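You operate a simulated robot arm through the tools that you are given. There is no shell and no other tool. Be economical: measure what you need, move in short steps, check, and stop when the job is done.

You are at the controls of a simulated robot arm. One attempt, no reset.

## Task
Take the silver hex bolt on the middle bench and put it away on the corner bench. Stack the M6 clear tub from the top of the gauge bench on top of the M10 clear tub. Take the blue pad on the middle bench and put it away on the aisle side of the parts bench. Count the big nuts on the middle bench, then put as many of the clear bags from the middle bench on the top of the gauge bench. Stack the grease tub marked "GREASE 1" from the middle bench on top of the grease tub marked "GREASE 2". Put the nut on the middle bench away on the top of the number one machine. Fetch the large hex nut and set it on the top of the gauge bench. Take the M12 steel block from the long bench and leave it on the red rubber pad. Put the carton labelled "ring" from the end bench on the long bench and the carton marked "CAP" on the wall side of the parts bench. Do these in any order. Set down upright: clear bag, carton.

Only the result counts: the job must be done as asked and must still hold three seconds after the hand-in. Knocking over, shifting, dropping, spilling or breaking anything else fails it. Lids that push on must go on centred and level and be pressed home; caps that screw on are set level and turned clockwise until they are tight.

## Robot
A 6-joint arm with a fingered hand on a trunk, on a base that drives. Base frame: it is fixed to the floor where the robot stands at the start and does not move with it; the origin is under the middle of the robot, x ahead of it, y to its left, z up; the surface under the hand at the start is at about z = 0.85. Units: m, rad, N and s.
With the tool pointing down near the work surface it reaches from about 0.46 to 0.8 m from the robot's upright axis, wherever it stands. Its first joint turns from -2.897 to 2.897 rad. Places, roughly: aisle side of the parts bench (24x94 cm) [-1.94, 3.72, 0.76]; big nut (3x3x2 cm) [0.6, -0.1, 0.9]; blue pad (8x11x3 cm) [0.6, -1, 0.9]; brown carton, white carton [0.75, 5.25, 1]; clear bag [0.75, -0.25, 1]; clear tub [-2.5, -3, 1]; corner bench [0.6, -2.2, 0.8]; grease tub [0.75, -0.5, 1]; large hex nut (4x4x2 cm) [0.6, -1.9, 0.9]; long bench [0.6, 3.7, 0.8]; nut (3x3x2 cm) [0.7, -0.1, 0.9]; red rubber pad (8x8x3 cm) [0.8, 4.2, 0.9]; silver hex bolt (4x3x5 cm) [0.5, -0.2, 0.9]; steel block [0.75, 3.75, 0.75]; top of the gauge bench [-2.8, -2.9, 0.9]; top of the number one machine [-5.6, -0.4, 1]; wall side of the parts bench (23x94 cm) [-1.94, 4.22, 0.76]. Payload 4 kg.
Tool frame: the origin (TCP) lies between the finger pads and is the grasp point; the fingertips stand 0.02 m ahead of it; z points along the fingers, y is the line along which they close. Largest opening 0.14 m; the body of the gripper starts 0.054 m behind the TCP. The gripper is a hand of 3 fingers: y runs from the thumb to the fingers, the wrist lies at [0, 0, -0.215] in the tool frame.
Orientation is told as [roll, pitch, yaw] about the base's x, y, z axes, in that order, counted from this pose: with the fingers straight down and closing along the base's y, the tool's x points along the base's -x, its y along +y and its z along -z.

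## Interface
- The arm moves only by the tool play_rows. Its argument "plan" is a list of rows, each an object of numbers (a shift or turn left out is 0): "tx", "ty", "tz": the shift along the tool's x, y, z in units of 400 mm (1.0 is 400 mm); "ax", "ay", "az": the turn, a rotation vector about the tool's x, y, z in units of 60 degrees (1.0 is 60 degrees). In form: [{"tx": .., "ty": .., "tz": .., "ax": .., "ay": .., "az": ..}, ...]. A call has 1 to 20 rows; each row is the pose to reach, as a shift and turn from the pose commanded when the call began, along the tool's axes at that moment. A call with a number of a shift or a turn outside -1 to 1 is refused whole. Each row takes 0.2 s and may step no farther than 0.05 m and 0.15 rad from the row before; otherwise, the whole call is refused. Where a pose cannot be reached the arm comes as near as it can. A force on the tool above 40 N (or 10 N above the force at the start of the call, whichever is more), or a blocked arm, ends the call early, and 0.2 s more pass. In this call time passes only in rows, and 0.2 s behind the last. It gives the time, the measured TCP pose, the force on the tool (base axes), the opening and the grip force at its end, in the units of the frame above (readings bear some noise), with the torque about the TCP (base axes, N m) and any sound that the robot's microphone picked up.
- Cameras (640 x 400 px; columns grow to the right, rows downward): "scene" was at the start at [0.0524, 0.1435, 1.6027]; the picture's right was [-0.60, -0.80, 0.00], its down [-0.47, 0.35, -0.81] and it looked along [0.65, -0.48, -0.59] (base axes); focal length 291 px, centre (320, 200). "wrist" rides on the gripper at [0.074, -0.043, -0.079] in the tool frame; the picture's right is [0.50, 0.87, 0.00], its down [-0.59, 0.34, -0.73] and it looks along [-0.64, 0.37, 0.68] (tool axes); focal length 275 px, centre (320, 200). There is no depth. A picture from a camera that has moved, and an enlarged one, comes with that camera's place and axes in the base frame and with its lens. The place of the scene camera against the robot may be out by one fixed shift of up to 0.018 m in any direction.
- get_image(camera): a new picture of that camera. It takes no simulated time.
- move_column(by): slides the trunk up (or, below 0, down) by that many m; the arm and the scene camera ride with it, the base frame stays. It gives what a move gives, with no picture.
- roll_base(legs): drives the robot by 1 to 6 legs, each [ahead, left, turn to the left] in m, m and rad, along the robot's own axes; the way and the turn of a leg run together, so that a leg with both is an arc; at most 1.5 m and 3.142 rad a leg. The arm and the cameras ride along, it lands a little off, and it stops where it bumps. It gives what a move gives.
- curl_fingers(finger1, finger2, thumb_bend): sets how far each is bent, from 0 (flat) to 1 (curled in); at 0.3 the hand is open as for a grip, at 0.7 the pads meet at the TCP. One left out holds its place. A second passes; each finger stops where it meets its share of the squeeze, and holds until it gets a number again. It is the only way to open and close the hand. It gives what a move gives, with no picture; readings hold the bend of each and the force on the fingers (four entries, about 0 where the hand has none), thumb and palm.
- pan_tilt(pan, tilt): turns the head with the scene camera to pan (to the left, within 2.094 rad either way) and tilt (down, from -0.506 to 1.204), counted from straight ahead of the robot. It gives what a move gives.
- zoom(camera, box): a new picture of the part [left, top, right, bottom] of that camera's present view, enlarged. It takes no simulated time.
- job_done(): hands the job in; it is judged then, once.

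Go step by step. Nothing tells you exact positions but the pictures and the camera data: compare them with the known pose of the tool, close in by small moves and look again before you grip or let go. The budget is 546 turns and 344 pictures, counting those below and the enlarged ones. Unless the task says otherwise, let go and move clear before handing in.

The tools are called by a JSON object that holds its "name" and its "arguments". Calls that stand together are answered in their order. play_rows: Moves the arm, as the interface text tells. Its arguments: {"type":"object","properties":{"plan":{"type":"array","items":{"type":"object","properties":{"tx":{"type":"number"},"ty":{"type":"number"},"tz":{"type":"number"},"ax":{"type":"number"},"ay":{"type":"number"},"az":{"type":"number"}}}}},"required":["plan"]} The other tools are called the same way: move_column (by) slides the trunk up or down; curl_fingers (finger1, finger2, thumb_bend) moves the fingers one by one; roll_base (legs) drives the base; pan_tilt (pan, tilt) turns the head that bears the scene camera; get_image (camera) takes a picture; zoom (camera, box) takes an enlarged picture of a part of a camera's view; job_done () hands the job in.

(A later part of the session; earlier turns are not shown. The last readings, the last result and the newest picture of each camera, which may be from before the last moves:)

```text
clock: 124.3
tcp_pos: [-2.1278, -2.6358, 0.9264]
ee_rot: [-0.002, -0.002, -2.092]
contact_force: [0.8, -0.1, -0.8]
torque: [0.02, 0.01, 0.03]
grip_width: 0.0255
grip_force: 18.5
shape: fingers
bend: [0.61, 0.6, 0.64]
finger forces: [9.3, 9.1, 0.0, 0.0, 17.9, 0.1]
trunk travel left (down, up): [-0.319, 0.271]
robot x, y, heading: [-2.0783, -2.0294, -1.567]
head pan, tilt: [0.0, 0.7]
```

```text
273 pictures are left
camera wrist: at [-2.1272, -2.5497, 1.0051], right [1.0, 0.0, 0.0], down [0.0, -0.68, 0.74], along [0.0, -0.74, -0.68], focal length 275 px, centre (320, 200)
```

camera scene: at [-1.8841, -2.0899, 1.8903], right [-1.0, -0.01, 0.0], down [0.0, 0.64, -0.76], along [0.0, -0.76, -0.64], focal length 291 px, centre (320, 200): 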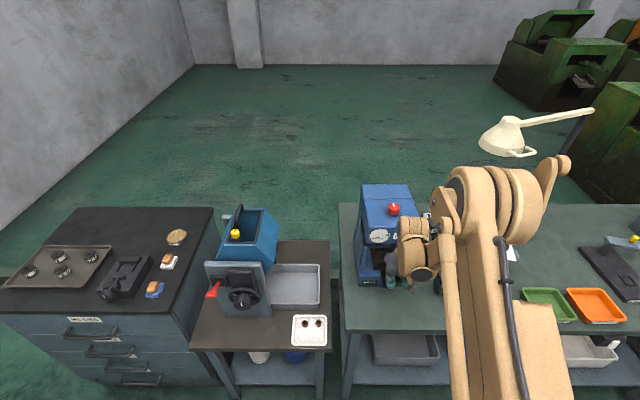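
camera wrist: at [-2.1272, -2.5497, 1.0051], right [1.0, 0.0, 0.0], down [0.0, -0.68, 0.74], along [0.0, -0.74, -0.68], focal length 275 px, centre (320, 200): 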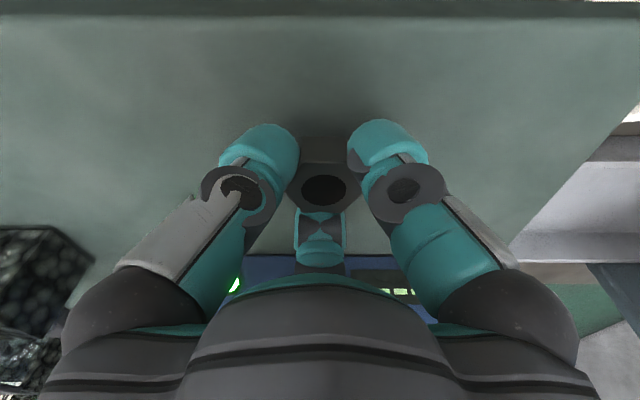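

{"name": "play_rows", "arguments": {"plan": [{"tz": 0.0175}, {"tz": 0.035}]}}

```text
clock: 124.9
tcp_pos: [-2.1272, -2.6352, 0.9119]
ee_rot: [-0.002, -0.002, -2.089]
contact_force: [-0.1, -0.2, -1.4]
torque: [0.01, 0.0, 0.02]
grip_width: 0.0255
grip_force: 18.4
shape: fingers
bend: [0.61, 0.6, 0.64]
finger forces: [9.2, 9.2, 0.0, 0.0, 17.9, 0.0]
trunk travel left (down, up): [-0.319, 0.271]
robot x, y, heading: [-2.0753, -2.0333, -1.558]
head pan, tilt: [0.0, 0.7]
```

{"name": "play_rows", "arguments": {"plan": [{"tz": 0.015}]}}

{"name": "get_image", "arguments": {"camera": "wrist"}}

```text
clock: 125.3
tcp_pos: [-2.1276, -2.6345, 0.9061]
ee_rot: [0.0, -0.003, -2.091]
contact_force: [0.3, -3.1, 11.4]
torque: [-0.39, -0.08, -0.05]
grip_width: 0.0253
grip_force: 22.9
shape: fingers
bend: [0.61, 0.6, 0.64]
finger forces: [11.2, 17.5, 0.0, 0.1, 17.7, 0.0]
trunk travel left (down, up): [-0.319, 0.271]
robot x, y, heading: [-2.0783, -2.0289, -1.563]
head pan, tilt: [0.0, 0.7]
```

```text
272 pictures are left
camera wrist: at [-2.1268, -2.5487, 0.9856], right [1.0, 0.0, 0.0], down [0.0, -0.68, 0.74], along [0.0, -0.74, -0.68], focal length 275 px, centre (320, 200)
```

wrist: 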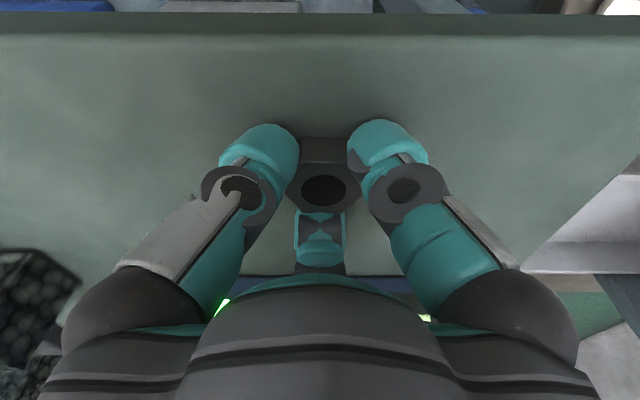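

Contact with the bench (top about z=0.88). Release.

{"name": "curl_fingers", "arguments": {"finger1": 0.55, "finger2": 0.55, "thumb_bend": 0.55}}

{"name": "get_image", "arguments": {"camera": "wrist"}}

```text
clock: 126.3
tcp_pos: [-2.1267, -2.6331, 0.9082]
ee_rot: [0.0, -0.006, -2.089]
contact_force: [-0.8, -4.8, 31.5]
torque: [0.03, 0.21, 0.06]
grip_width: 0.0332
grip_force: 16.1
shape: fingers
bend: [0.58, 0.58, 0.58]
finger forces: [8.6, 7.8, 0.0, 0.0, 15.7, 0.1]
trunk travel left (down, up): [-0.319, 0.271]
robot x, y, heading: [-2.0732, -2.0255, -1.568]
head pan, tilt: [0.0, 0.7]
```

```text
271 pictures are left
camera wrist: at [-2.1267, -2.5479, 0.9862], right [1.0, 0.0, 0.0], down [0.0, -0.68, 0.74], along [0.0, -0.74, -0.68], focal length 275 px, centre (320, 200)
```

wrist: 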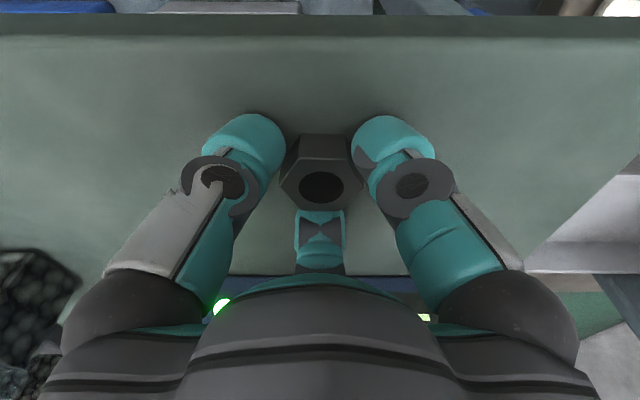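

The tips push on the bench when opening; raise 6 mm, then open further.

{"name": "play_rows", "arguments": {"plan": [{"tz": -0.018}]}}

{"name": "curl_fingers", "arguments": {"finger1": 0.5, "finger2": 0.52, "thumb_bend": 0.5}}

{"name": "get_image", "arguments": {"camera": "wrist"}}

```text
clock: 126.7
tcp_pos: [-2.1269, -2.6336, 0.9128]
ee_rot: [-0.002, -0.003, -2.089]
contact_force: [0.9, 0.6, 0.1]
torque: [-0.03, 0.0, 0.01]
grip_width: 0.0473
grip_force: 0.0
shape: fingers
bend: [0.55, 0.55, 0.55]
finger forces: [0.1, 0.1, 0.1, 0.0, 0.1, 0.0]
trunk travel left (down, up): [-0.319, 0.271]
robot x, y, heading: [-2.077, -2.0264, -1.565]
head pan, tilt: [0.0, 0.7]
```

```text
clock: 127.7
tcp_pos: [-2.1267, -2.635, 0.9127]
ee_rot: [-0.002, -0.001, -2.089]
contact_force: [0.8, -0.6, 0.0]
torque: [0.02, 0.02, 0.0]
grip_width: 0.0637
grip_force: 0.1
shape: fingers
bend: [0.5, 0.52, 0.5]
finger forces: [0.0, 0.0, 0.0, 0.0, 0.0, 0.0]
trunk travel left (down, up): [-0.319, 0.271]
robot x, y, heading: [-2.0781, -2.0269, -1.562]
head pan, tilt: [0.0, 0.7]
```

```text
270 pictures are left
camera wrist: at [-2.1271, -2.5489, 0.992], right [1.0, 0.0, 0.0], down [0.0, -0.68, 0.74], along [0.0, -0.74, -0.68], focal length 275 px, centre (320, 200)
```

wrist: 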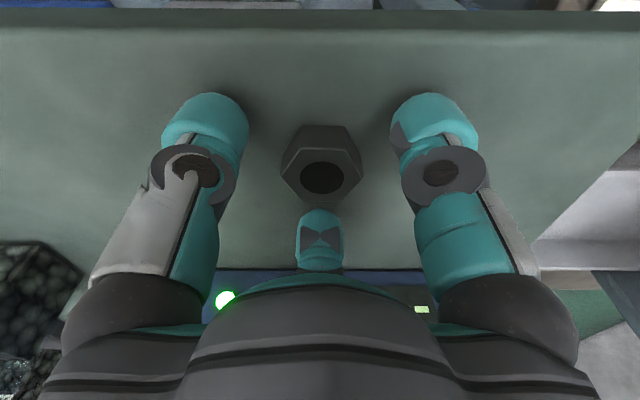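

The large nut is set down. I raise, retract the arm, turn the hand to yaw -90°, and re-position for the tubs.

{"name": "move_column", "arguments": {"by": 0.26}}

{"name": "play_rows", "arguments": {"plan": [{"tx": 0.036, "ty": -0.064, "az": -0.125}, {"tx": 0.072, "ty": -0.127, "az": -0.25}, {"tx": 0.107, "ty": -0.19, "az": -0.375}, {"tx": 0.1425, "ty": -0.254, "az": -0.5}]}}

{"name": "roll_base", "arguments": {"legs": [[0, -0.25, 0], [0.22, 0, 0]]}}

{"name": "get_image", "arguments": {"camera": "wrist"}}

{"name": "get_image", "arguments": {"camera": "scene"}}

```text
clock: 130.4
tcp_pos: [-2.1268, -2.6342, 1.173]
ee_rot: [-0.001, -0.001, -2.088]
contact_force: [0.5, 0.6, -0.4]
torque: [0.04, 0.01, -0.03]
grip_width: 0.0633
grip_force: 0.1
shape: fingers
bend: [0.5, 0.52, 0.5]
finger forces: [0.0, 0.0, 0.0, 0.1, 0.0, 0.1]
trunk travel left (down, up): [-0.579, 0.011]
robot x, y, heading: [-2.0771, -2.0313, -1.561]
head pan, tilt: [0.0, 0.7]
```

```text
clock: 131.4
tcp_pos: [-2.1919, -2.5578, 1.1809]
ee_rot: [-0.003, -0.001, -1.564]
contact_force: [0.1, 0.0, 0.4]
torque: [0.01, -0.02, -0.01]
grip_width: 0.0634
grip_force: 0.0
shape: fingers
bend: [0.5, 0.52, 0.5]
finger forces: [0.1, 0.0, 0.0, 0.0, 0.0, 0.0]
out of reach, approached as far as the arm can: row 3, 4
trunk travel left (down, up): [-0.579, 0.011]
robot x, y, heading: [-2.0753, -2.0297, -1.566]
head pan, tilt: [0.0, 0.7]
```

```text
clock: 134.5
tcp_pos: [-2.4354, -2.7779, 1.1811]
ee_rot: [-0.002, 0.001, -1.568]
contact_force: [-1.1, 0.0, -0.1]
torque: [0.0, 0.01, -0.03]
grip_width: 0.0637
grip_force: 0.1
shape: fingers
bend: [0.5, 0.52, 0.5]
finger forces: [0.0, 0.0, 0.0, 0.0, 0.1, 0.2]
trunk travel left (down, up): [-0.579, 0.011]
robot x, y, heading: [-2.3206, -2.2475, -1.56]
head pan, tilt: [0.0, 0.7]
```

```text
269 pictures are left
camera wrist: at [-2.4773, -2.7035, 1.2615], right [0.86, 0.5, 0.0], down [0.34, -0.59, 0.73], along [0.37, -0.63, -0.68], focal length 275 px, centre (320, 200)
```

wrist: 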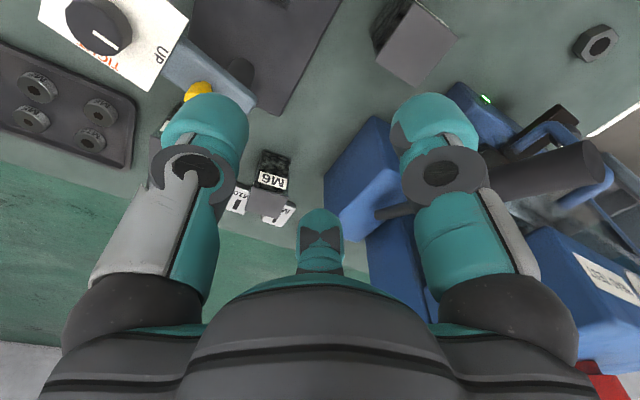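

```text
268 pictures are left
camera scene: at [-2.1271, -2.3082, 2.0003], right [-1.0, -0.01, 0.0], down [0.0, 0.64, -0.76], along [0.0, -0.76, -0.64], focal length 291 px, centre (320, 200)
```

scene: 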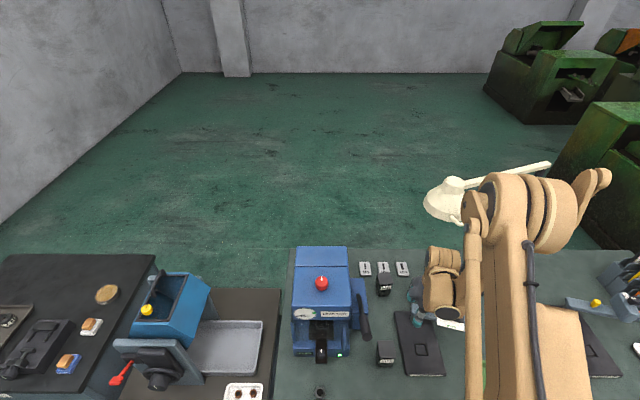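

{"name": "zoom", "arguments": {"camera": "wrist", "box": [190, 100, 350, 230]}}

{"name": "zoom", "arguments": {"camera": "scene", "box": [290, 240, 450, 390]}}

{"name": "zoom", "arguments": {"camera": "wrist", "box": [320, 0, 640, 220]}}

```text
3.08 times, centred on (270, 165) of wrist
camera zoom: at [-2.4773, -2.7035, 1.2615], right [0.86, 0.5, 0.0], down [0.34, -0.59, 0.73], along [0.37, -0.63, -0.68], focal length 847 px, centre (474, 308)
```

zoom: 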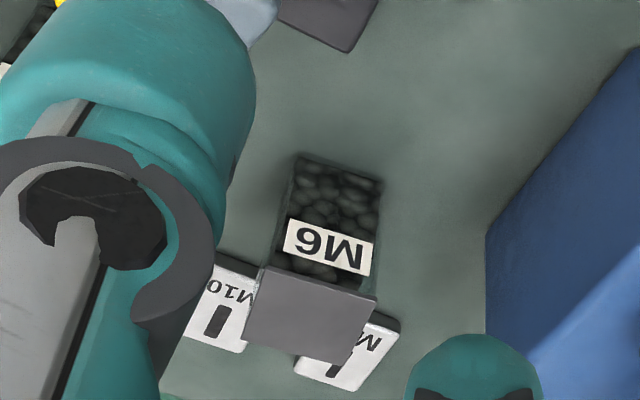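

```text
2.67 times, centred on (370, 315) of scene
camera zoom: at [-2.1271, -2.3082, 2.0003], right [-1.0, -0.01, 0.0], down [0.0, 0.64, -0.76], along [0.0, -0.76, -0.64], focal length 776 px, centre (187, -107)
```

zoom: 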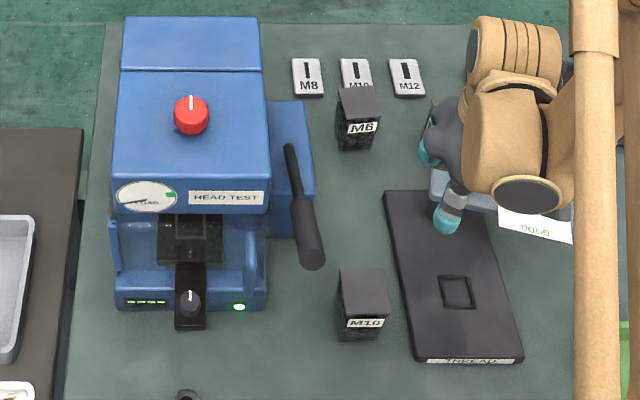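

```text
1.82 times, centred on (480, 110) of wrist
camera zoom: at [-2.4773, -2.7035, 1.2615], right [0.86, 0.5, 0.0], down [0.34, -0.59, 0.73], along [0.37, -0.63, -0.68], focal length 500 px, centre (29, 364)
```

zoom: 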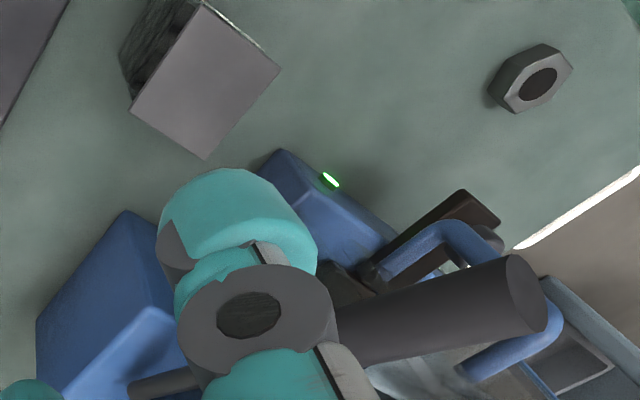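

Measured: M10 centre (-2.353,-2.735), lid top 0.98; M6 centre (-2.393,-3.007), lid top 0.98; lever tip (-2.27,-2.71,1.12). I open the hand partly and move above M6 with a 15° lean away from the lever side.

{"name": "curl_fingers", "arguments": {"finger1": 0.4, "finger2": 0.4, "thumb_bend": 0.42}}

{"name": "play_rows", "arguments": {"plan": [{"tx": -0.1145, "ty": 0.02, "ax": -0.05}, {"tx": -0.229, "ty": 0.04, "ax": -0.1}, {"tx": -0.3435, "ty": 0.06, "ax": -0.15}, {"tx": -0.458, "ty": 0.08, "ax": -0.2}, {"tx": -0.5725, "ty": 0.105, "ax": -0.25}]}}

{"name": "get_image", "arguments": {"camera": "wrist"}}

{"name": "get_image", "arguments": {"camera": "scene"}}

```text
clock: 135.5
tcp_pos: [-2.4348, -2.7772, 1.1815]
ee_rot: [-0.003, 0.001, -1.568]
contact_force: [0.4, 0.3, 1.2]
torque: [0.06, 0.01, 0.0]
grip_width: 0.0916
grip_force: 0.1
shape: fingers
bend: [0.4, 0.4, 0.42]
finger forces: [0.0, 0.0, 0.0, 0.0, 0.0, 0.1]
trunk travel left (down, up): [-0.579, 0.011]
robot x, y, heading: [-2.3176, -2.2513, -1.567]
head pan, tilt: [0.0, 0.7]
```

```text
clock: 136.7
tcp_pos: [-2.3889, -2.9896, 1.1964]
ee_rot: [0.258, -0.002, -1.568]
contact_force: [0.5, -0.1, 0.1]
torque: [-0.03, 0.04, -0.01]
grip_width: 0.0918
grip_force: 0.0
shape: fingers
bend: [0.4, 0.4, 0.42]
finger forces: [0.0, 0.0, 0.0, 0.0, 0.0, 0.0]
out of reach, approached as far as the arm can: row 5
trunk travel left (down, up): [-0.579, 0.011]
robot x, y, heading: [-2.321, -2.2457, -1.561]
head pan, tilt: [0.0, 0.7]
```

```text
264 pictures are left
camera wrist: at [-2.4499, -2.9153, 1.2627], right [0.83, 0.5, 0.22], down [0.14, -0.59, 0.8], along [0.53, -0.64, -0.56], focal length 275 px, centre (320, 200)
```

wrist: 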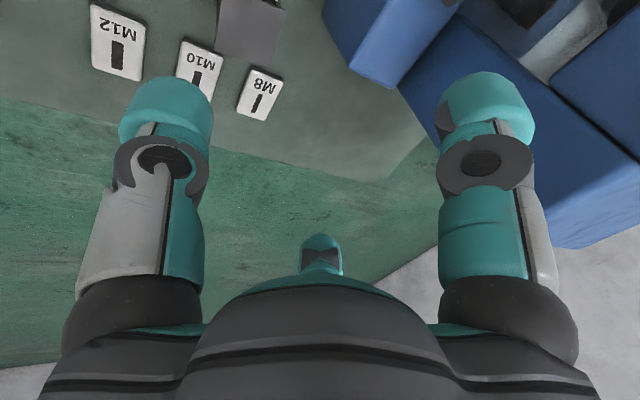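

```text
263 pictures are left
camera scene: at [-2.1265, -2.3072, 2.0003], right [-1.0, -0.01, 0.0], down [0.0, 0.64, -0.76], along [0.0, -0.76, -0.64], focal length 291 px, centre (320, 200)
```

scene: 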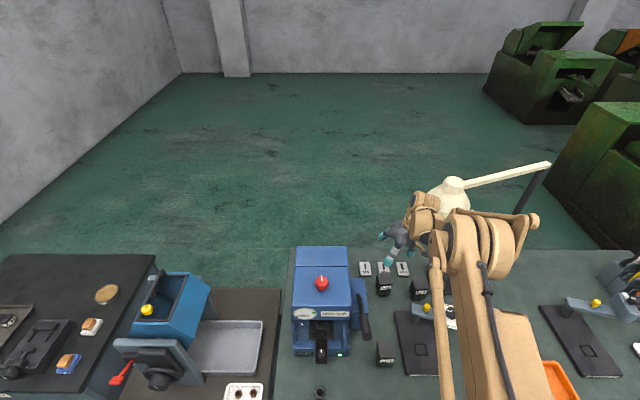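

{"name": "move_column", "arguments": {"by": -0.1}}

{"name": "zoom", "arguments": {"camera": "wrist", "box": [120, 0, 440, 200]}}

```text
clock: 138.0
tcp_pos: [-2.3892, -2.9886, 1.0966]
ee_rot: [0.258, -0.001, -1.567]
contact_force: [0.7, -1.0, 0.6]
torque: [0.01, -0.04, 0.0]
grip_width: 0.0918
grip_force: 0.3
shape: fingers
bend: [0.4, 0.4, 0.42]
finger forces: [0.0, 0.0, 0.1, 0.1, 0.1, 0.1]
trunk travel left (down, up): [-0.479, 0.111]
robot x, y, heading: [-2.317, -2.25, -1.562]
head pan, tilt: [0.0, 0.7]
```

```text
2.00 times, centred on (280, 100) of wrist
camera zoom: at [-2.4504, -2.9149, 1.1626], right [0.84, 0.5, 0.22], down [0.14, -0.59, 0.8], along [0.53, -0.64, -0.56], focal length 551 px, centre (400, 400)
```

zoom: 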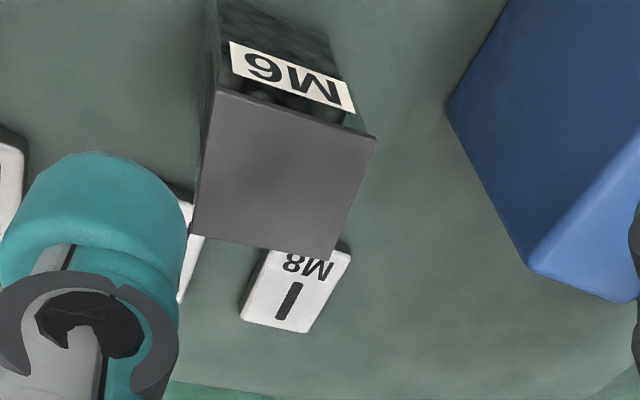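

{"name": "play_rows", "arguments": {"plan": [{"tx": -0.035}, {"tx": -0.07, "ty": -0.005}]}}

{"name": "get_image", "arguments": {"camera": "wrist"}}

```text
clock: 138.6
tcp_pos: [-2.388, -2.996, 1.1052]
ee_rot: [0.258, -0.003, -1.567]
contact_force: [0.1, -0.7, 0.7]
torque: [0.01, 0.0, -0.01]
grip_width: 0.0917
grip_force: 0.1
shape: fingers
bend: [0.4, 0.4, 0.42]
finger forces: [0.0, 0.0, 0.1, 0.0, 0.0, 0.0]
out of reach, approached as far as the arm can: row 1, 2
trunk travel left (down, up): [-0.479, 0.111]
robot x, y, heading: [-2.316, -2.249, -1.563]
head pan, tilt: [0.0, 0.7]
```

```text
261 pictures are left
camera wrist: at [-2.4497, -2.9229, 1.1719], right [0.84, 0.5, 0.22], down [0.14, -0.58, 0.8], along [0.53, -0.64, -0.56], focal length 275 px, centre (320, 200)
```

wrist: 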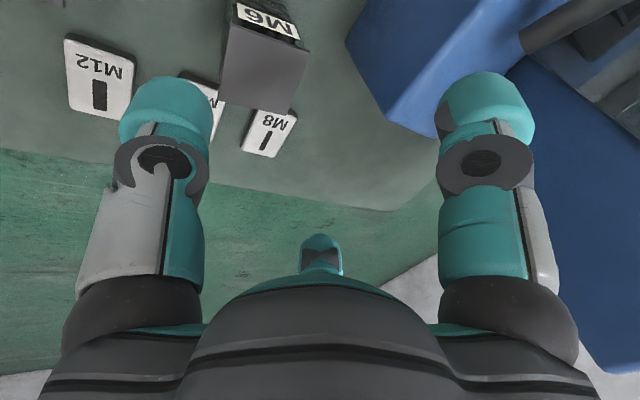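

{"name": "play_rows", "arguments": {"plan": [{"ty": 0.024, "tz": -0.09}, {"ty": 0.048, "tz": -0.18}, {"ty": 0.072, "tz": -0.27}, {"ty": 0.096, "tz": -0.362}]}}

{"name": "move_column", "arguments": {"by": -0.2}}

{"name": "get_image", "arguments": {"camera": "wrist"}}

```text
clock: 139.6
tcp_pos: [-2.3889, -2.9977, 1.2549]
ee_rot: [0.258, -0.005, -1.568]
contact_force: [0.3, 0.5, 0.7]
torque: [0.0, 0.0, 0.01]
grip_width: 0.0918
grip_force: 0.1
shape: fingers
bend: [0.4, 0.4, 0.42]
finger forces: [0.0, 0.0, 0.0, 0.1, 0.1, 0.0]
trunk travel left (down, up): [-0.479, 0.111]
robot x, y, heading: [-2.3215, -2.2485, -1.563]
head pan, tilt: [0.0, 0.7]
```

```text
clock: 141.8
tcp_pos: [-2.3879, -2.998, 1.0539]
ee_rot: [0.258, -0.002, -1.566]
contact_force: [0.5, 0.5, -0.1]
torque: [0.01, -0.03, 0.01]
grip_width: 0.0914
grip_force: 0.0
shape: fingers
bend: [0.4, 0.4, 0.42]
finger forces: [0.0, 0.0, 0.0, 0.0, 0.0, 0.1]
trunk travel left (down, up): [-0.279, 0.311]
robot x, y, heading: [-2.3197, -2.2452, -1.567]
head pan, tilt: [0.0, 0.7]
```

```text
260 pictures are left
camera wrist: at [-2.4499, -2.9239, 1.1202], right [0.84, 0.5, 0.22], down [0.14, -0.59, 0.8], along [0.53, -0.64, -0.56], focal length 275 px, centre (320, 200)
```

wrist: 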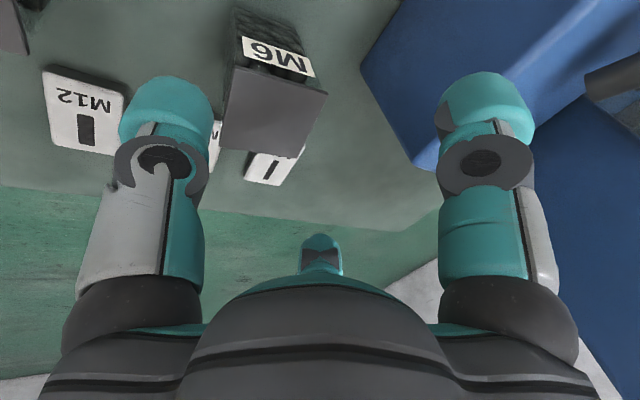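

{"name": "play_rows", "arguments": {"plan": [{"tx": -0.0475, "ty": -0.012, "tz": -0.003}]}}

{"name": "move_column", "arguments": {"by": -0.045}}

{"name": "get_image", "arguments": {"camera": "wrist"}}

{"name": "get_image", "arguments": {"camera": "scene"}}

```text
clock: 142.2
tcp_pos: [-2.3944, -3.0184, 1.054]
ee_rot: [0.259, -0.001, -1.565]
contact_force: [0.6, 0.7, -0.2]
torque: [0.02, 0.05, 0.0]
grip_width: 0.0916
grip_force: 0.0
shape: fingers
bend: [0.4, 0.4, 0.42]
finger forces: [0.0, 0.0, 0.0, 0.0, 0.1, 0.0]
trunk travel left (down, up): [-0.279, 0.311]
robot x, y, heading: [-2.3213, -2.2484, -1.564]
head pan, tilt: [0.0, 0.7]
```

```text
clock: 143.1
tcp_pos: [-2.394, -3.0158, 1.0087]
ee_rot: [0.259, -0.002, -1.568]
contact_force: [0.2, -0.4, 0.4]
torque: [0.01, 0.02, -0.03]
grip_width: 0.0918
grip_force: 0.0
shape: fingers
bend: [0.4, 0.4, 0.42]
finger forces: [0.0, 0.0, 0.1, 0.0, 0.0, 0.0]
trunk travel left (down, up): [-0.234, 0.356]
robot x, y, heading: [-2.3177, -2.2471, -1.567]
head pan, tilt: [0.0, 0.7]
```

```text
259 pictures are left
camera wrist: at [-2.4553, -2.9436, 1.0751], right [0.84, 0.5, 0.22], down [0.14, -0.59, 0.8], along [0.53, -0.64, -0.56], focal length 275 px, centre (320, 200)
```

wrist: 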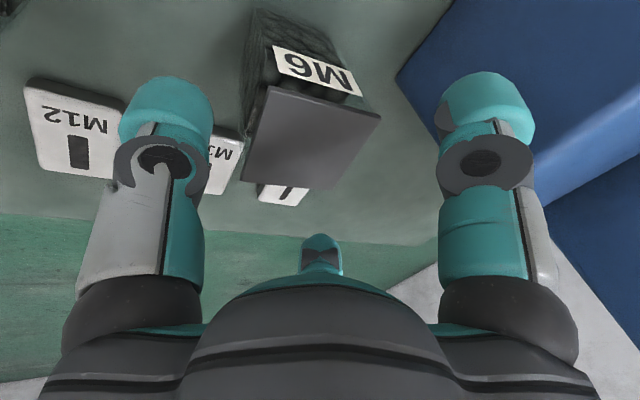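

```text
258 pictures are left
camera scene: at [-2.127, -2.3071, 1.6554], right [-1.0, -0.01, 0.0], down [0.0, 0.64, -0.76], along [0.0, -0.76, -0.64], focal length 291 px, centre (320, 200)
```

scene: 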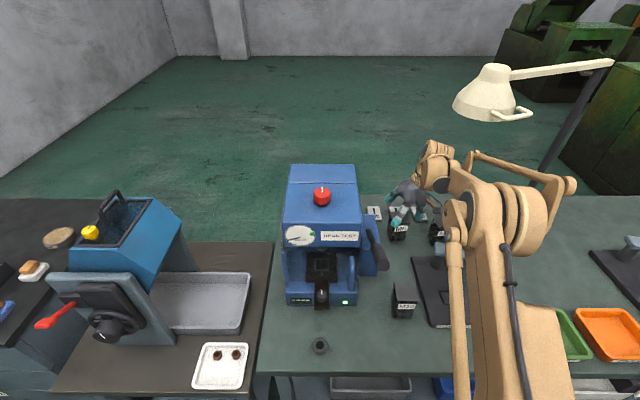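

{"name": "move_column", "arguments": {"by": -0.06}}

{"name": "get_image", "arguments": {"camera": "wrist"}}

{"name": "zoom", "arguments": {"camera": "scene", "box": [340, 140, 500, 260]}}

```text
clock: 144.1
tcp_pos: [-2.3952, -3.0184, 0.9499]
ee_rot: [0.259, 0.0, -1.568]
contact_force: [0.3, 0.5, -0.1]
torque: [-0.04, 0.0, 0.0]
grip_width: 0.0916
grip_force: 0.1
shape: fingers
bend: [0.4, 0.4, 0.42]
finger forces: [0.0, 0.0, 0.1, 0.1, 0.0, 0.1]
trunk travel left (down, up): [-0.174, 0.416]
robot x, y, heading: [-2.3196, -2.2445, -1.568]
head pan, tilt: [0.0, 0.7]
```

```text
257 pictures are left
camera wrist: at [-2.4553, -2.9436, 1.0151], right [0.84, 0.5, 0.22], down [0.14, -0.59, 0.8], along [0.53, -0.64, -0.56], focal length 275 px, centre (320, 200)
```

wrist: 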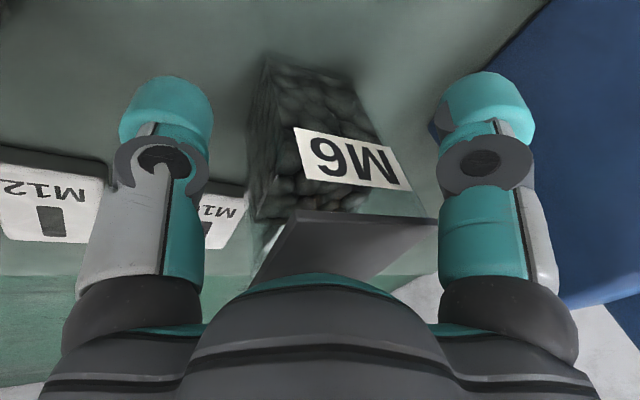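

```text
3.33 times, centred on (420, 200) of scene
camera zoom: at [-2.1271, -2.3071, 1.5954], right [-1.0, -0.01, 0.0], down [0.0, 0.64, -0.76], along [0.0, -0.76, -0.64], focal length 970 px, centre (-13, 200)
```

zoom: 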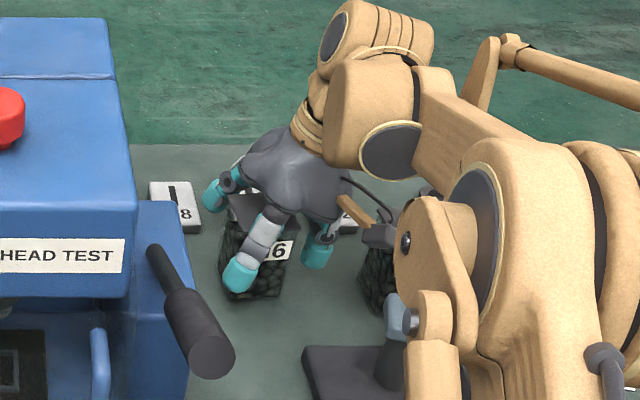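

{"name": "curl_fingers", "arguments": {"finger1": 0.7, "finger2": 0.7, "thumb_bend": 0.7}}

{"name": "get_image", "arguments": {"camera": "wrist"}}

{"name": "zoom", "arguments": {"camera": "scene", "box": [340, 140, 500, 260]}}

```text
clock: 145.1
tcp_pos: [-2.3934, -3.017, 0.9498]
ee_rot: [0.258, -0.001, -1.568]
contact_force: [-1.7, -0.4, -1.7]
torque: [0.07, 0.16, 0.06]
grip_width: 0.0443
grip_force: 17.8
shape: fingers
bend: [0.52, 0.52, 0.62]
finger forces: [10.3, 12.5, 0.0, 0.1, 14.4, 0.0]
trunk travel left (down, up): [-0.174, 0.416]
robot x, y, heading: [-2.3194, -2.2492, -1.561]
head pan, tilt: [0.0, 0.7]
```

```text
255 pictures are left
camera wrist: at [-2.4555, -2.9439, 1.0148], right [0.84, 0.5, 0.22], down [0.14, -0.59, 0.8], along [0.53, -0.64, -0.56], focal length 275 px, centre (320, 200)
```

wrist: 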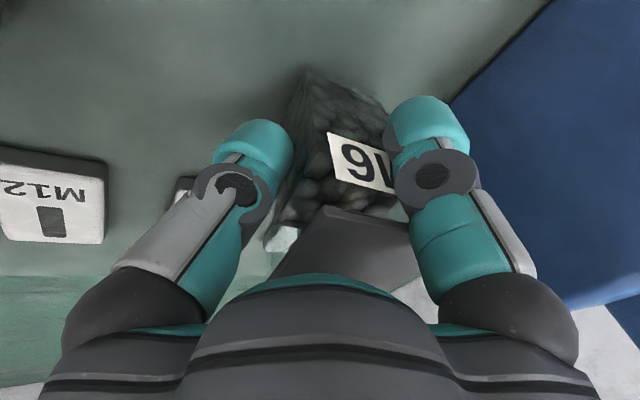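

```text
3.33 times, centred on (420, 200) of scene
camera zoom: at [-2.1273, -2.3075, 1.5954], right [-1.0, -0.01, 0.0], down [0.0, 0.64, -0.76], along [0.0, -0.76, -0.64], focal length 970 px, centre (-13, 200)
```

zoom: 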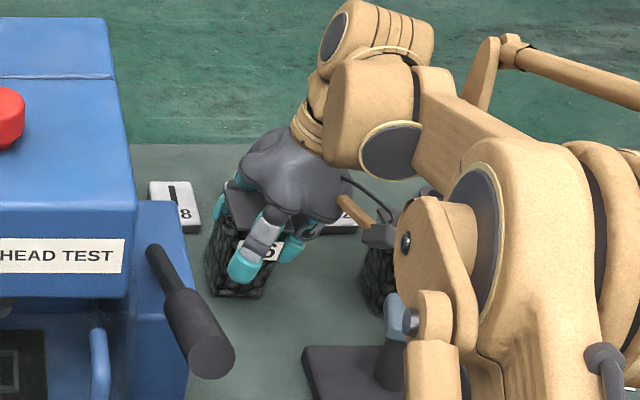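

{"name": "move_column", "arguments": {"by": 0.06}}

{"name": "get_image", "arguments": {"camera": "wrist"}}

{"name": "zoom", "arguments": {"camera": "scene", "box": [340, 140, 500, 260]}}

```text
clock: 146.1
tcp_pos: [-2.3948, -3.0186, 1.0093]
ee_rot: [0.257, -0.002, -1.568]
contact_force: [-0.5, 0.2, -4.1]
torque: [-0.01, 0.07, -0.01]
grip_width: 0.0419
grip_force: 16.3
shape: fingers
bend: [0.52, 0.52, 0.64]
finger forces: [10.7, 11.2, 0.0, 0.0, 11.3, 0.0]
trunk travel left (down, up): [-0.234, 0.356]
robot x, y, heading: [-2.3213, -2.2513, -1.563]
head pan, tilt: [0.0, 0.7]
```

```text
253 pictures are left
camera wrist: at [-2.4553, -2.9443, 1.0744], right [0.84, 0.5, 0.22], down [0.14, -0.59, 0.8], along [0.53, -0.64, -0.56], focal length 275 px, centre (320, 200)
```

wrist: 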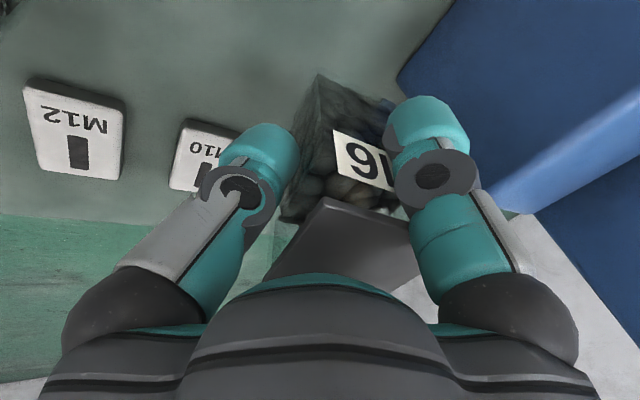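

```text
3.33 times, centred on (420, 200) of scene
camera zoom: at [-2.1271, -2.3082, 1.6552], right [-1.0, -0.01, 0.0], down [0.0, 0.64, -0.76], along [0.0, -0.76, -0.64], focal length 970 px, centre (-13, 200)
```

zoom: 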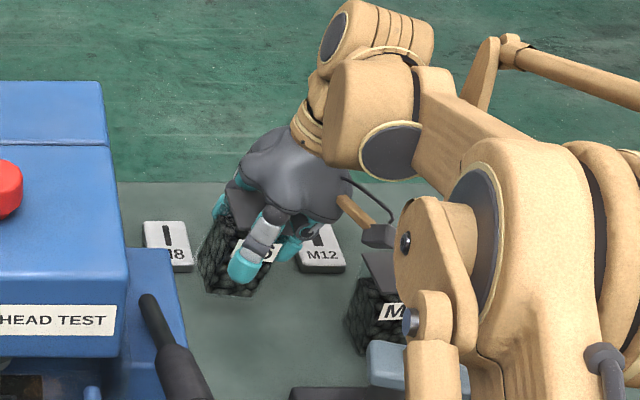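

M6 is held; I lift, back the base and inspect its level from the scene camera.

{"name": "move_column", "arguments": {"by": 0.2}}

{"name": "roll_base", "arguments": {"legs": [[-0.2, 0, 0]]}}

{"name": "zoom", "arguments": {"camera": "scene", "box": [320, 120, 480, 240]}}

{"name": "get_image", "arguments": {"camera": "wrist"}}

```text
clock: 148.2
tcp_pos: [-2.3938, -3.0179, 1.2095]
ee_rot: [0.257, -0.001, -1.567]
contact_force: [-0.3, -0.1, -4.4]
torque: [-0.03, 0.08, -0.02]
grip_width: 0.0422
grip_force: 16.5
shape: fingers
bend: [0.52, 0.52, 0.64]
finger forces: [10.8, 11.2, 0.0, 0.0, 11.3, 0.0]
trunk travel left (down, up): [-0.434, 0.156]
robot x, y, heading: [-2.3222, -2.2476, -1.566]
head pan, tilt: [0.0, 0.7]
```

```text
clock: 149.8
tcp_pos: [-2.3986, -2.8178, 1.2094]
ee_rot: [0.257, -0.003, -1.571]
contact_force: [-0.1, 0.4, -3.4]
torque: [-0.04, 0.05, 0.01]
grip_width: 0.0422
grip_force: 16.7
shape: fingers
bend: [0.52, 0.52, 0.64]
finger forces: [10.6, 11.1, 0.0, 0.0, 11.2, 0.1]
trunk travel left (down, up): [-0.434, 0.156]
robot x, y, heading: [-2.3199, -2.0495, -1.572]
head pan, tilt: [0.0, 0.7]
```

```text
3.33 times, centred on (400, 180) of scene
camera zoom: at [-2.1283, -2.1095, 1.8554], right [-1.0, 0.0, 0.0], down [0.0, 0.64, -0.77], along [0.0, -0.77, -0.64], focal length 970 px, centre (53, 267)
```

zoom: 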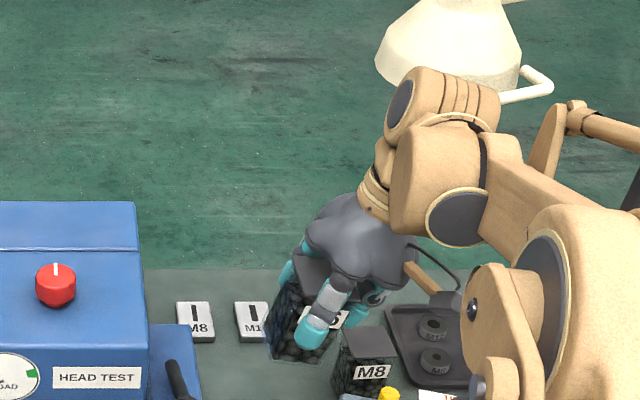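

```text
250 pictures are left
camera wrist: at [-2.459, -2.745, 1.2753], right [0.84, 0.5, 0.22], down [0.14, -0.59, 0.8], along [0.53, -0.64, -0.56], focal length 275 px, centre (320, 200)
```

wrist: 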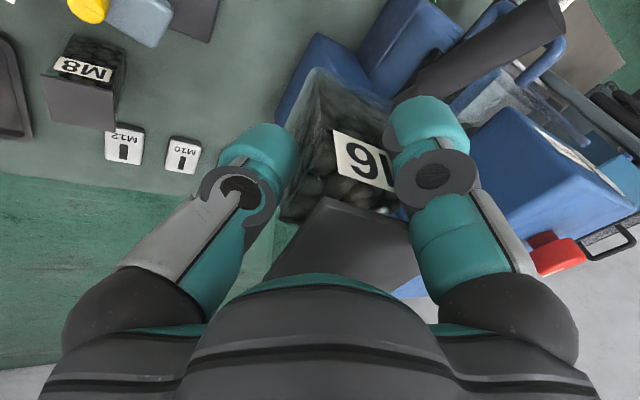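

{"name": "zoom", "arguments": {"camera": "scene", "box": [372, 175, 432, 235]}}

{"name": "zoom", "arguments": {"camera": "wrist", "box": [250, 50, 430, 290]}}

```text
6.67 times, centred on (402, 205) of scene
camera zoom: at [-2.1283, -2.1095, 1.8554], right [-1.0, 0.0, 0.0], down [0.0, 0.64, -0.77], along [0.0, -0.77, -0.64], focal length 1939 px, centre (-227, 167)
```

zoom: 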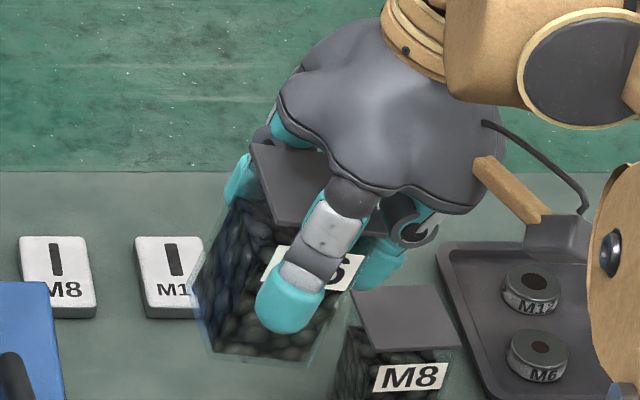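

```text
1.67 times, centred on (340, 170) of wrist
camera zoom: at [-2.459, -2.745, 1.2753], right [0.84, 0.5, 0.22], down [0.14, -0.59, 0.8], along [0.53, -0.64, -0.56], focal length 459 px, centre (287, 250)
```

zoom: 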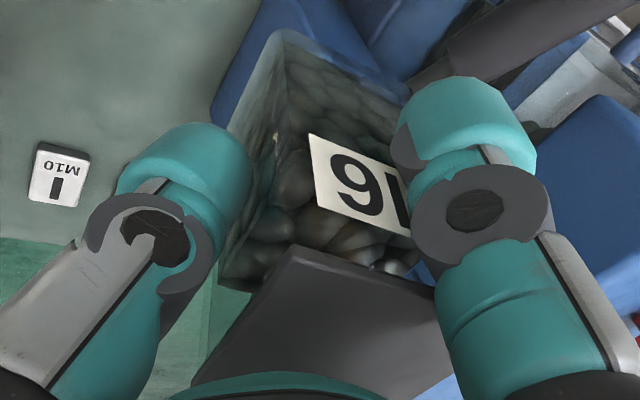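

The tub aligned itself with the tilted hand, so I make the hand vertical to level it, then check.

{"name": "play_rows", "arguments": {"plan": [{"ax": 0.125}, {"ax": 0.2455}]}}

{"name": "zoom", "arguments": {"camera": "scene", "box": [372, 175, 432, 235]}}

{"name": "get_image", "arguments": {"camera": "wrist"}}

```text
clock: 150.4
tcp_pos: [-2.3972, -2.8195, 1.2083]
ee_rot: [0.001, -0.001, -1.571]
contact_force: [0.5, 0.2, -4.7]
torque: [0.02, 0.13, 0.0]
grip_width: 0.042
grip_force: 16.5
shape: fingers
bend: [0.52, 0.52, 0.64]
finger forces: [10.6, 11.3, 0.1, 0.0, 10.6, 0.1]
trunk travel left (down, up): [-0.434, 0.156]
robot x, y, heading: [-2.3202, -2.0505, -1.575]
head pan, tilt: [0.0, 0.7]
```

```text
6.67 times, centred on (402, 205) of scene
camera zoom: at [-2.1275, -2.1108, 1.8553], right [-1.0, 0.0, 0.0], down [0.0, 0.64, -0.76], along [0.0, -0.76, -0.64], focal length 1939 px, centre (-227, 167)
```

zoom: 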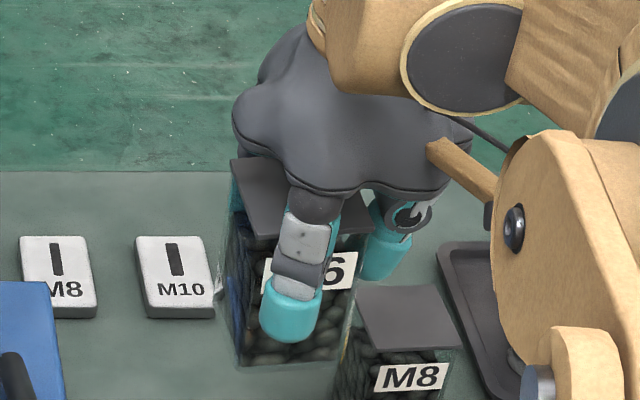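

```text
246 pictures are left
camera wrist: at [-2.4396, -2.7462, 1.2882], right [0.87, 0.5, 0.0], down [0.34, -0.59, 0.74], along [0.37, -0.64, -0.68], focal length 275 px, centre (320, 200)
```

wrist: 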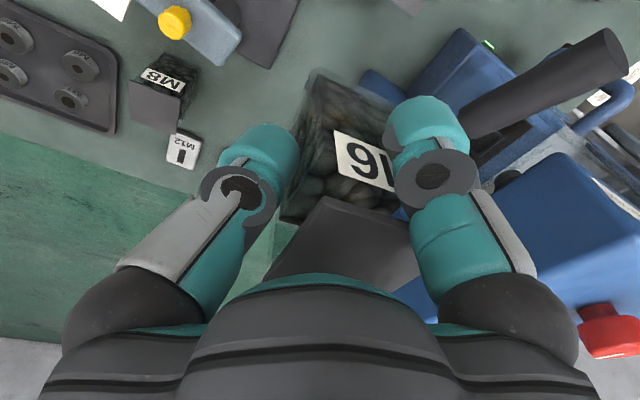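

Now nearly level (about 4° over); I correct the lean, align yaw and move above M10.

{"name": "play_rows", "arguments": {"plan": [{"tx": 0.075, "ty": 0.028, "ax": -0.022, "az": 0.043}, {"tx": 0.15, "ty": 0.056, "ax": -0.045, "az": 0.087}, {"tx": 0.225, "ty": 0.085, "ax": -0.067, "az": 0.13}]}}

{"name": "get_image", "arguments": {"camera": "scene"}}

{"name": "zoom", "arguments": {"camera": "scene", "box": [360, 175, 440, 275]}}

{"name": "get_image", "arguments": {"camera": "wrist"}}

```text
clock: 151.2
tcp_pos: [-2.3633, -2.7269, 1.21]
ee_rot: [0.07, 0.002, -1.706]
contact_force: [1.3, 0.5, -4.2]
torque: [-0.04, 0.06, -0.01]
grip_width: 0.0421
grip_force: 15.7
shape: fingers
bend: [0.52, 0.52, 0.64]
finger forces: [10.5, 11.2, 0.1, 0.1, 10.4, 0.1]
trunk travel left (down, up): [-0.434, 0.156]
robot x, y, heading: [-2.3183, -2.0493, -1.574]
head pan, tilt: [0.0, 0.7]
```

```text
245 pictures are left
camera scene: at [-2.1276, -2.1089, 1.8553], right [-1.0, 0.0, 0.0], down [0.0, 0.64, -0.77], along [0.0, -0.77, -0.64], focal length 291 px, centre (320, 200)
```

scene: 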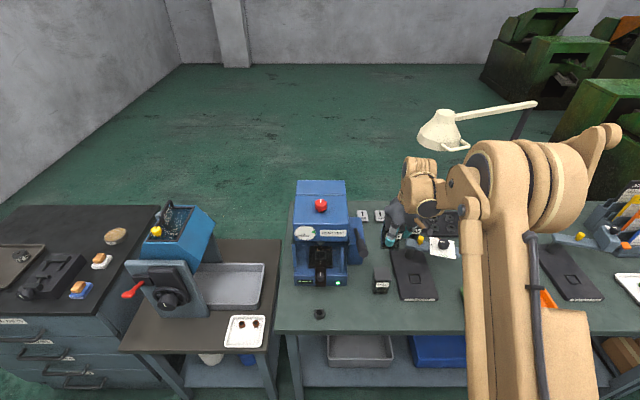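

```text
4.00 times, centred on (400, 225) of scene
camera zoom: at [-2.1276, -2.1089, 1.8553], right [-1.0, 0.0, 0.0], down [0.0, 0.64, -0.77], along [0.0, -0.77, -0.64], focal length 1163 px, centre (0, 100)
```

zoom: 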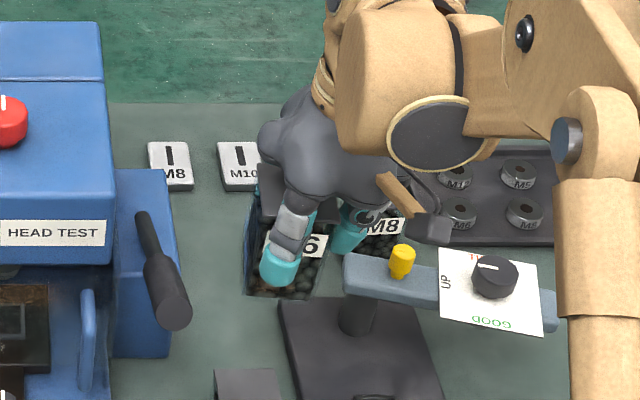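

```text
243 pictures are left
camera wrist: at [-2.4001, -2.6488, 1.2871], right [0.92, 0.38, 0.06], down [0.2, -0.62, 0.76], along [0.32, -0.69, -0.65], focal length 275 px, centre (320, 200)
```

wrist: 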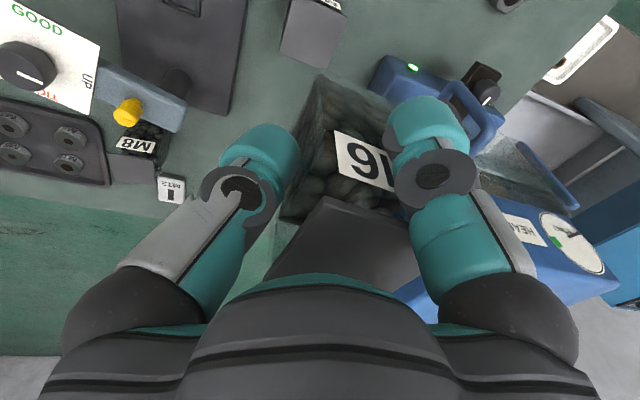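

{"name": "play_rows", "arguments": {"plan": [{"tx": -0.009, "ty": -0.0315, "ax": -0.07}]}}

{"name": "move_column", "arguments": {"by": -0.11}}

{"name": "get_image", "arguments": {"camera": "wrist"}}

{"name": "zoom", "arguments": {"camera": "scene", "box": [350, 175, 430, 275]}}

```text
clock: 151.6
tcp_pos: [-2.3776, -2.7321, 1.2102]
ee_rot: [0.147, 0.004, -1.706]
contact_force: [-0.6, -0.7, -4.5]
torque: [0.0, 0.05, 0.02]
grip_width: 0.0418
grip_force: 15.9
shape: fingers
bend: [0.52, 0.52, 0.64]
finger forces: [10.3, 11.3, 0.0, 0.0, 10.6, 0.0]
trunk travel left (down, up): [-0.434, 0.156]
robot x, y, heading: [-2.3202, -2.0527, -1.572]
head pan, tilt: [0.0, 0.7]
```

```text
clock: 153.0
tcp_pos: [-2.3756, -2.7323, 1.1003]
ee_rot: [0.145, 0.003, -1.706]
contact_force: [0.5, 0.6, -3.5]
torque: [0.03, 0.08, 0.01]
grip_width: 0.042
grip_force: 15.9
shape: fingers
bend: [0.52, 0.52, 0.64]
finger forces: [10.4, 11.3, 0.0, 0.1, 10.5, 0.1]
trunk travel left (down, up): [-0.324, 0.266]
robot x, y, heading: [-2.3213, -2.0529, -1.567]
head pan, tilt: [0.0, 0.7]
```

```text
242 pictures are left
camera wrist: at [-2.4193, -2.6519, 1.1722], right [0.92, 0.38, 0.13], down [0.15, -0.62, 0.77], along [0.37, -0.69, -0.62], focal length 275 px, centre (320, 200)
```

wrist: 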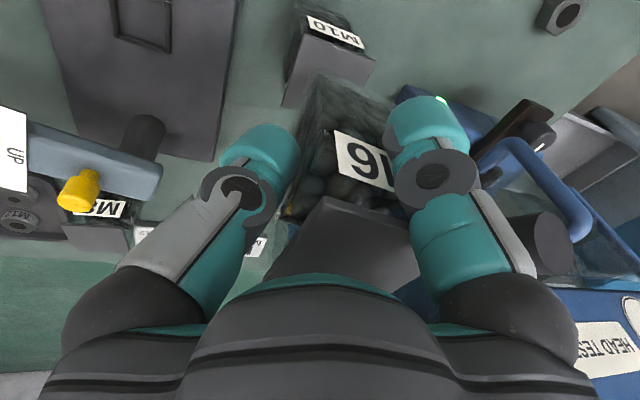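

```text
4.00 times, centred on (390, 225) of scene
camera zoom: at [-2.1282, -2.1108, 1.7454], right [-1.0, 0.0, 0.0], down [0.0, 0.64, -0.76], along [0.0, -0.76, -0.64], focal length 1163 px, centre (40, 100)
```

zoom: 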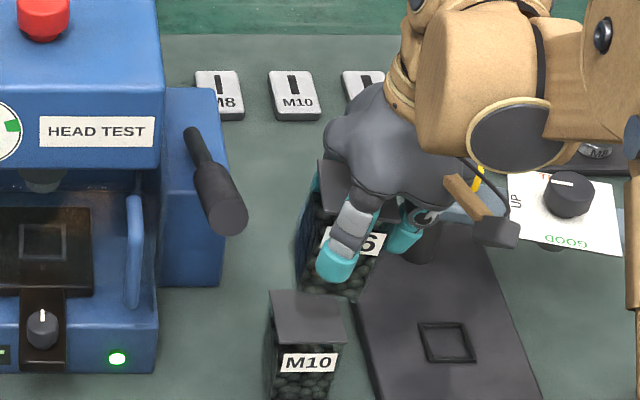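

{"name": "move_column", "arguments": {"by": -0.035}}

{"name": "get_image", "arguments": {"camera": "wrist"}}

{"name": "zoom", "arguments": {"camera": "scene", "box": [350, 165, 430, 265]}}

```text
clock: 153.8
tcp_pos: [-2.3765, -2.7331, 1.0636]
ee_rot: [0.145, 0.005, -1.707]
contact_force: [0.3, -0.2, -3.5]
torque: [0.0, 0.06, 0.01]
grip_width: 0.0421
grip_force: 15.8
shape: fingers
bend: [0.52, 0.52, 0.64]
finger forces: [10.3, 11.3, 0.0, 0.1, 10.5, 0.1]
trunk travel left (down, up): [-0.289, 0.301]
robot x, y, heading: [-2.3214, -2.0517, -1.575]
head pan, tilt: [0.0, 0.7]
```

```text
240 pictures are left
camera wrist: at [-2.4193, -2.6519, 1.1371], right [0.92, 0.38, 0.13], down [0.15, -0.62, 0.77], along [0.37, -0.69, -0.62], focal length 275 px, centre (320, 200)
```

wrist: 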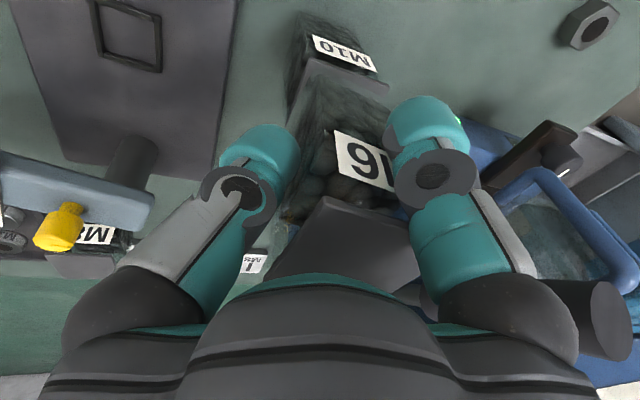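

```text
4.00 times, centred on (390, 215) of scene
camera zoom: at [-2.1282, -2.1107, 1.7104], right [-1.0, 0.0, 0.0], down [0.0, 0.64, -0.76], along [0.0, -0.76, -0.64], focal length 1163 px, centre (40, 140)
```

zoom: 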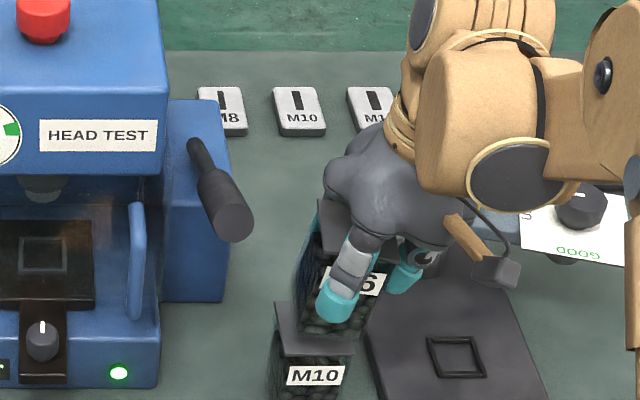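

{"name": "play_rows", "arguments": {"plan": [{"ty": -0.0022, "tz": 0.0148}]}}

{"name": "play_rows", "arguments": {"plan": [{"ty": -0.0015, "tz": 0.0099}]}}

```text
clock: 154.2
tcp_pos: [-2.3769, -2.7337, 1.0574]
ee_rot: [0.144, 0.003, -1.708]
contact_force: [-0.2, 0.6, -4.4]
torque: [0.0, 0.06, -0.01]
grip_width: 0.0417
grip_force: 15.9
shape: fingers
bend: [0.52, 0.52, 0.64]
finger forces: [10.3, 11.4, 0.0, 0.0, 10.4, 0.0]
trunk travel left (down, up): [-0.289, 0.301]
robot x, y, heading: [-2.3176, -2.0519, -1.57]
head pan, tilt: [0.0, 0.7]
```

```text
clock: 154.6
tcp_pos: [-2.377, -2.7335, 1.0545]
ee_rot: [0.145, 0.004, -1.707]
contact_force: [0.5, 0.4, -3.9]
torque: [0.0, 0.08, -0.01]
grip_width: 0.0421
grip_force: 16.1
shape: fingers
bend: [0.52, 0.52, 0.64]
finger forces: [10.4, 11.3, 0.0, 0.0, 10.4, 0.0]
trunk travel left (down, up): [-0.289, 0.301]
robot x, y, heading: [-2.3203, -2.0516, -1.567]
head pan, tilt: [0.0, 0.7]
```

{"name": "play_rows", "arguments": {"plan": [{"ty": -0.0011, "tz": 0.0074}]}}

{"name": "play_rows", "arguments": {"plan": [{"ty": -0.0011, "tz": 0.0074}]}}

{"name": "zoom", "arguments": {"camera": "scene", "box": [350, 165, 430, 265]}}

```text
clock: 155.0
tcp_pos: [-2.3769, -2.7331, 1.0506]
ee_rot: [0.145, 0.004, -1.706]
contact_force: [0.4, -0.1, -3.9]
torque: [0.0, 0.07, -0.03]
grip_width: 0.0419
grip_force: 16.6
shape: fingers
bend: [0.52, 0.52, 0.64]
finger forces: [10.4, 11.3, 0.0, 0.0, 10.5, 0.0]
trunk travel left (down, up): [-0.289, 0.301]
robot x, y, heading: [-2.3209, -2.0523, -1.567]
head pan, tilt: [0.0, 0.7]
```

```text
clock: 155.4
tcp_pos: [-2.3779, -2.7327, 1.0477]
ee_rot: [0.146, 0.002, -1.707]
contact_force: [-0.6, -0.1, -4.3]
torque: [-0.03, 0.08, 0.0]
grip_width: 0.0418
grip_force: 16.1
shape: fingers
bend: [0.52, 0.52, 0.64]
finger forces: [10.5, 11.2, 0.0, 0.1, 10.4, 0.0]
trunk travel left (down, up): [-0.289, 0.301]
robot x, y, heading: [-2.3202, -2.0542, -1.566]
head pan, tilt: [0.0, 0.7]
```

```text
4.00 times, centred on (390, 215) of scene
camera zoom: at [-2.1282, -2.1112, 1.7103], right [-1.0, 0.0, 0.0], down [0.0, 0.64, -0.76], along [0.0, -0.76, -0.64], focal length 1163 px, centre (40, 140)
```

zoom: 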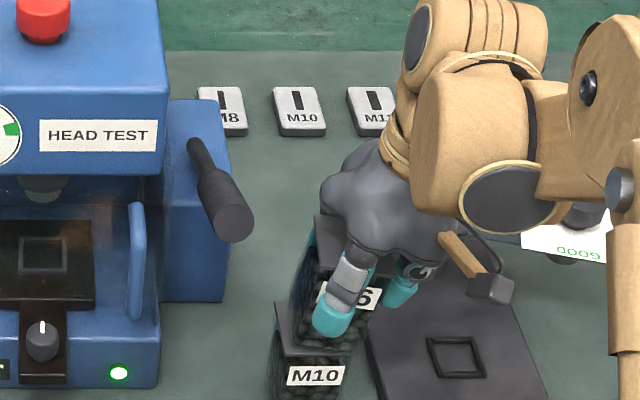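

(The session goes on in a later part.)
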